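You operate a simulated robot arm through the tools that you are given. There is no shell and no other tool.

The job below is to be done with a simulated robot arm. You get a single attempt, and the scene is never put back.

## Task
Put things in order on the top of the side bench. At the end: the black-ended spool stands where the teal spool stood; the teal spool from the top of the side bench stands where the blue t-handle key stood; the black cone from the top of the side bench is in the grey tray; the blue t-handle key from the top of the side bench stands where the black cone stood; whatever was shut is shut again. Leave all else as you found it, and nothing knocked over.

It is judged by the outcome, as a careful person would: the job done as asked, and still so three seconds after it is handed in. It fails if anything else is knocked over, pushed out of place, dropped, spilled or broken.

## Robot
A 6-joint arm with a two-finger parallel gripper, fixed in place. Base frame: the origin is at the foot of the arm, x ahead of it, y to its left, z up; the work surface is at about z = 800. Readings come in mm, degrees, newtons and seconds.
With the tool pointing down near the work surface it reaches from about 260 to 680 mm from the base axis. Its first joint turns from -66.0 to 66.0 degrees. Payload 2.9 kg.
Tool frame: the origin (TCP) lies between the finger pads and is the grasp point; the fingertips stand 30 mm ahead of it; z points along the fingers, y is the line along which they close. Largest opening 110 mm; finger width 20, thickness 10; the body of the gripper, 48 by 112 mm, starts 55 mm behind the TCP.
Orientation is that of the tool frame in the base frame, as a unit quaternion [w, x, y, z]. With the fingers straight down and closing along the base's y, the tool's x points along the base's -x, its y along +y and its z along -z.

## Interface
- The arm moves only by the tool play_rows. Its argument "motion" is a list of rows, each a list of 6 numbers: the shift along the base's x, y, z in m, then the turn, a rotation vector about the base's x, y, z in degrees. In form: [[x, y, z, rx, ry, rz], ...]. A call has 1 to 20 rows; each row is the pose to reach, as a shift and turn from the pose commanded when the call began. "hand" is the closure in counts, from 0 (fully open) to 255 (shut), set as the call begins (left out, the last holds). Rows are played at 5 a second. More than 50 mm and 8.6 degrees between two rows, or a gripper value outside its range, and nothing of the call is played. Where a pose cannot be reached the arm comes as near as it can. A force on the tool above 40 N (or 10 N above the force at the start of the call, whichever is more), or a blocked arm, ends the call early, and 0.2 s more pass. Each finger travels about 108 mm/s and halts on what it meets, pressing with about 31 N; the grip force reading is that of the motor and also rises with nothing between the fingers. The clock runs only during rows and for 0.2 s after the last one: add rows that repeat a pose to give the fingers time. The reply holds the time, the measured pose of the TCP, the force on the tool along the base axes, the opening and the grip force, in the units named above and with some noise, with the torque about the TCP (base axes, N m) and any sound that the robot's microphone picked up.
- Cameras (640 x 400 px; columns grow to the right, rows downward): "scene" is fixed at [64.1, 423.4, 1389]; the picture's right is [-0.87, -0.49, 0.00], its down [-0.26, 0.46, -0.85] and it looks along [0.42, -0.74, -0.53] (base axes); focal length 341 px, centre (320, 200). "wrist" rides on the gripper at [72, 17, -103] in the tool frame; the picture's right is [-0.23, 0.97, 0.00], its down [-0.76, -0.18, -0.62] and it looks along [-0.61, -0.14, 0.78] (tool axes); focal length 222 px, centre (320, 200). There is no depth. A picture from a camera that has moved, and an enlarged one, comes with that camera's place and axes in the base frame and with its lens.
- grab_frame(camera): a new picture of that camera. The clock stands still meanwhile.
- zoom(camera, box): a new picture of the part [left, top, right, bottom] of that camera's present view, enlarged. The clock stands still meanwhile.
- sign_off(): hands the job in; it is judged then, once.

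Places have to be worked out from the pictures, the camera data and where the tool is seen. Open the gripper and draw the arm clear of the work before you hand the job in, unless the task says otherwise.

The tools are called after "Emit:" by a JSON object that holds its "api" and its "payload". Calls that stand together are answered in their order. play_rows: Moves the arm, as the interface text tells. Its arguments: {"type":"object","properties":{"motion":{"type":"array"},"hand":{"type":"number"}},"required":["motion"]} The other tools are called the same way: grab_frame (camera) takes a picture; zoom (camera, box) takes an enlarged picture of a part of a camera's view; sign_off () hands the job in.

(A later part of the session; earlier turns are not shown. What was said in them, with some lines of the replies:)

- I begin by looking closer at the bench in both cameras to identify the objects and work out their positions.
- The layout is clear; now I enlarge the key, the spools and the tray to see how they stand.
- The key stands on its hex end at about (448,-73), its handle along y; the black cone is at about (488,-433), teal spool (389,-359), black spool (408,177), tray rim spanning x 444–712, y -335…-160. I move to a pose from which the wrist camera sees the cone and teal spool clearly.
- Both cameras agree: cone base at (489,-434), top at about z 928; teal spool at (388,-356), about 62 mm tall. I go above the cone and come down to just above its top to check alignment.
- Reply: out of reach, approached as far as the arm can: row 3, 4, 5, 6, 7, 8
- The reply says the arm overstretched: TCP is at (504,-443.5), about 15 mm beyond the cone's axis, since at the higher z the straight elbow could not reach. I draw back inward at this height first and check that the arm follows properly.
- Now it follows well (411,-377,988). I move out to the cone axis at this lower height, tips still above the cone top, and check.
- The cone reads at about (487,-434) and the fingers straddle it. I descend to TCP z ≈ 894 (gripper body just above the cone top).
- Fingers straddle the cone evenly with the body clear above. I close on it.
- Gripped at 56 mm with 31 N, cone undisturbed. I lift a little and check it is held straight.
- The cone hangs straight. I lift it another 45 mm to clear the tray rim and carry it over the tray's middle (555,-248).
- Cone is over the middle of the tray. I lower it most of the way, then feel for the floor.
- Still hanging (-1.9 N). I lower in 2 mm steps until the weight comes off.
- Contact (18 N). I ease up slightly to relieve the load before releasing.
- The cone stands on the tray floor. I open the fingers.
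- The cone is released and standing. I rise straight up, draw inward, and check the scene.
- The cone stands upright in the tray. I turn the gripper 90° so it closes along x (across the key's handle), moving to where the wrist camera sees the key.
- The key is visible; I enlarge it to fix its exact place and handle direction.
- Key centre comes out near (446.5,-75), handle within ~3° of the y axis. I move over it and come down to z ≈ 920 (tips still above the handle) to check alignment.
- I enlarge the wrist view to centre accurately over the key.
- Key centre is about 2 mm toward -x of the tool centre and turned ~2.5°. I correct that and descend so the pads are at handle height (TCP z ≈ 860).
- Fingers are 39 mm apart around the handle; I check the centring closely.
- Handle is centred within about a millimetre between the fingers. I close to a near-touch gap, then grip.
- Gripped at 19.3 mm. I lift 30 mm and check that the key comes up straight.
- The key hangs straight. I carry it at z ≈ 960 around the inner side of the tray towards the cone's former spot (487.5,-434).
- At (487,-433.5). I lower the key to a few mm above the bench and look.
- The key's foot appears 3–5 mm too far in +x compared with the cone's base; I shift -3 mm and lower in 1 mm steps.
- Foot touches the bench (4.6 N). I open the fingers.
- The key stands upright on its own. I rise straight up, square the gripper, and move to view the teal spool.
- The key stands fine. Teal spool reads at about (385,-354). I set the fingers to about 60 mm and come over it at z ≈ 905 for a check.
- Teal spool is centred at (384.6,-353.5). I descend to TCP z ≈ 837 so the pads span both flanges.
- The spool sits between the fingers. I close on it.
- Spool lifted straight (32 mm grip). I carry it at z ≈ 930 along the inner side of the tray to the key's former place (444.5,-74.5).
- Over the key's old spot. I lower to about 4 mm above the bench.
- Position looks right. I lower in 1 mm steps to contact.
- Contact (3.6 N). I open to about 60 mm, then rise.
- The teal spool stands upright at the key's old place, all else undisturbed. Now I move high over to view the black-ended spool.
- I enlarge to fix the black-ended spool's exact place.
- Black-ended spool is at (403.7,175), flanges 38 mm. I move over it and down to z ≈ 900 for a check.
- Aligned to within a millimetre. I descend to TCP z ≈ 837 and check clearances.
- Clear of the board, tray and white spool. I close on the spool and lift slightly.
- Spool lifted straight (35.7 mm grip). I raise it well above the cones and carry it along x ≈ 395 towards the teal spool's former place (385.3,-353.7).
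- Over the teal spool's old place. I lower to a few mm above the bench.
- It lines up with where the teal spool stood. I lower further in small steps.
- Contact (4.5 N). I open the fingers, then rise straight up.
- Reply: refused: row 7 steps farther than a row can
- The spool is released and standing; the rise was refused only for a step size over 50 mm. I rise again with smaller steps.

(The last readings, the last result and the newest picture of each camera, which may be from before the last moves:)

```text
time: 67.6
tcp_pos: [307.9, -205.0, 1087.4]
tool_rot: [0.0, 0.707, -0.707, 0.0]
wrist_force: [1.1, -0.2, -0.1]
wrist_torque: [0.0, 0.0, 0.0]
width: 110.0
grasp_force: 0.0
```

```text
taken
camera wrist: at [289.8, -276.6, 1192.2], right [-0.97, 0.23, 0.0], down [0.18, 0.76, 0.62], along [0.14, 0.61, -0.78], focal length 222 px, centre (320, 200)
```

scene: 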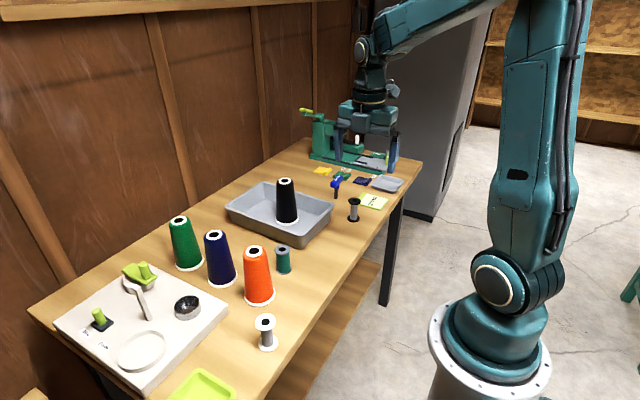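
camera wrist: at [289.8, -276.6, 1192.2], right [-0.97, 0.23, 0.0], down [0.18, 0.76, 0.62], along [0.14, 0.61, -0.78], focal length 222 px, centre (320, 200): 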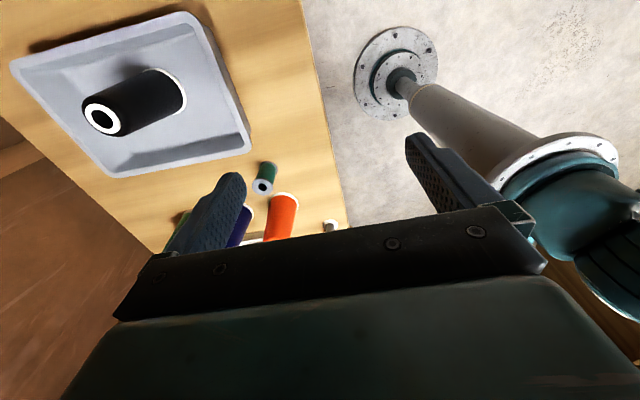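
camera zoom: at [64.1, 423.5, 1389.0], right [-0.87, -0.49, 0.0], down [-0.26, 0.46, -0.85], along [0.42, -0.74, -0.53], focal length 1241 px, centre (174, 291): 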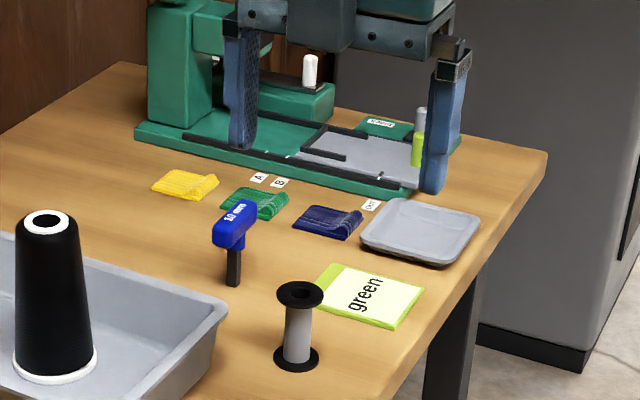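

Every item's base now falls within about 2 pixels of its target in the scene view: key at the cone's spot, black-ended spool at the teal spool's spot, teal spool at the key's spot. The cone stands in the grey tray, nothing else has moved, the gripper is open and the arm is clear, so I hand it in.

Emit:
{"api": "sign_off", "payload": {}}

```text
The job is handed in.
```

The job is handed in, with all four items moved and standing upright. I compared bench positions by eye in the fixed camera's pictures; each item's base lands within a few millimetres of where it should be.

- **Black cone:** it stands in the large grey tray, near the middle. There is also a small grey dish by the "OUT" label, but it is out of the arm's reach, so I took the large one as the grey tray.
- **Blue t-handle key:** it stands on its hex end where the black cone was, with its handle pointing the same way as before.
- **Teal spool:** it stands where the key was.
- **Black-ended spool:** it stands where the teal spool was.

Nothing on the bench appeared to be shut at the start, so there was nothing to close again. The other items look unmoved in the final pictures. The gripper is open and the arm is raised clear of the bench.
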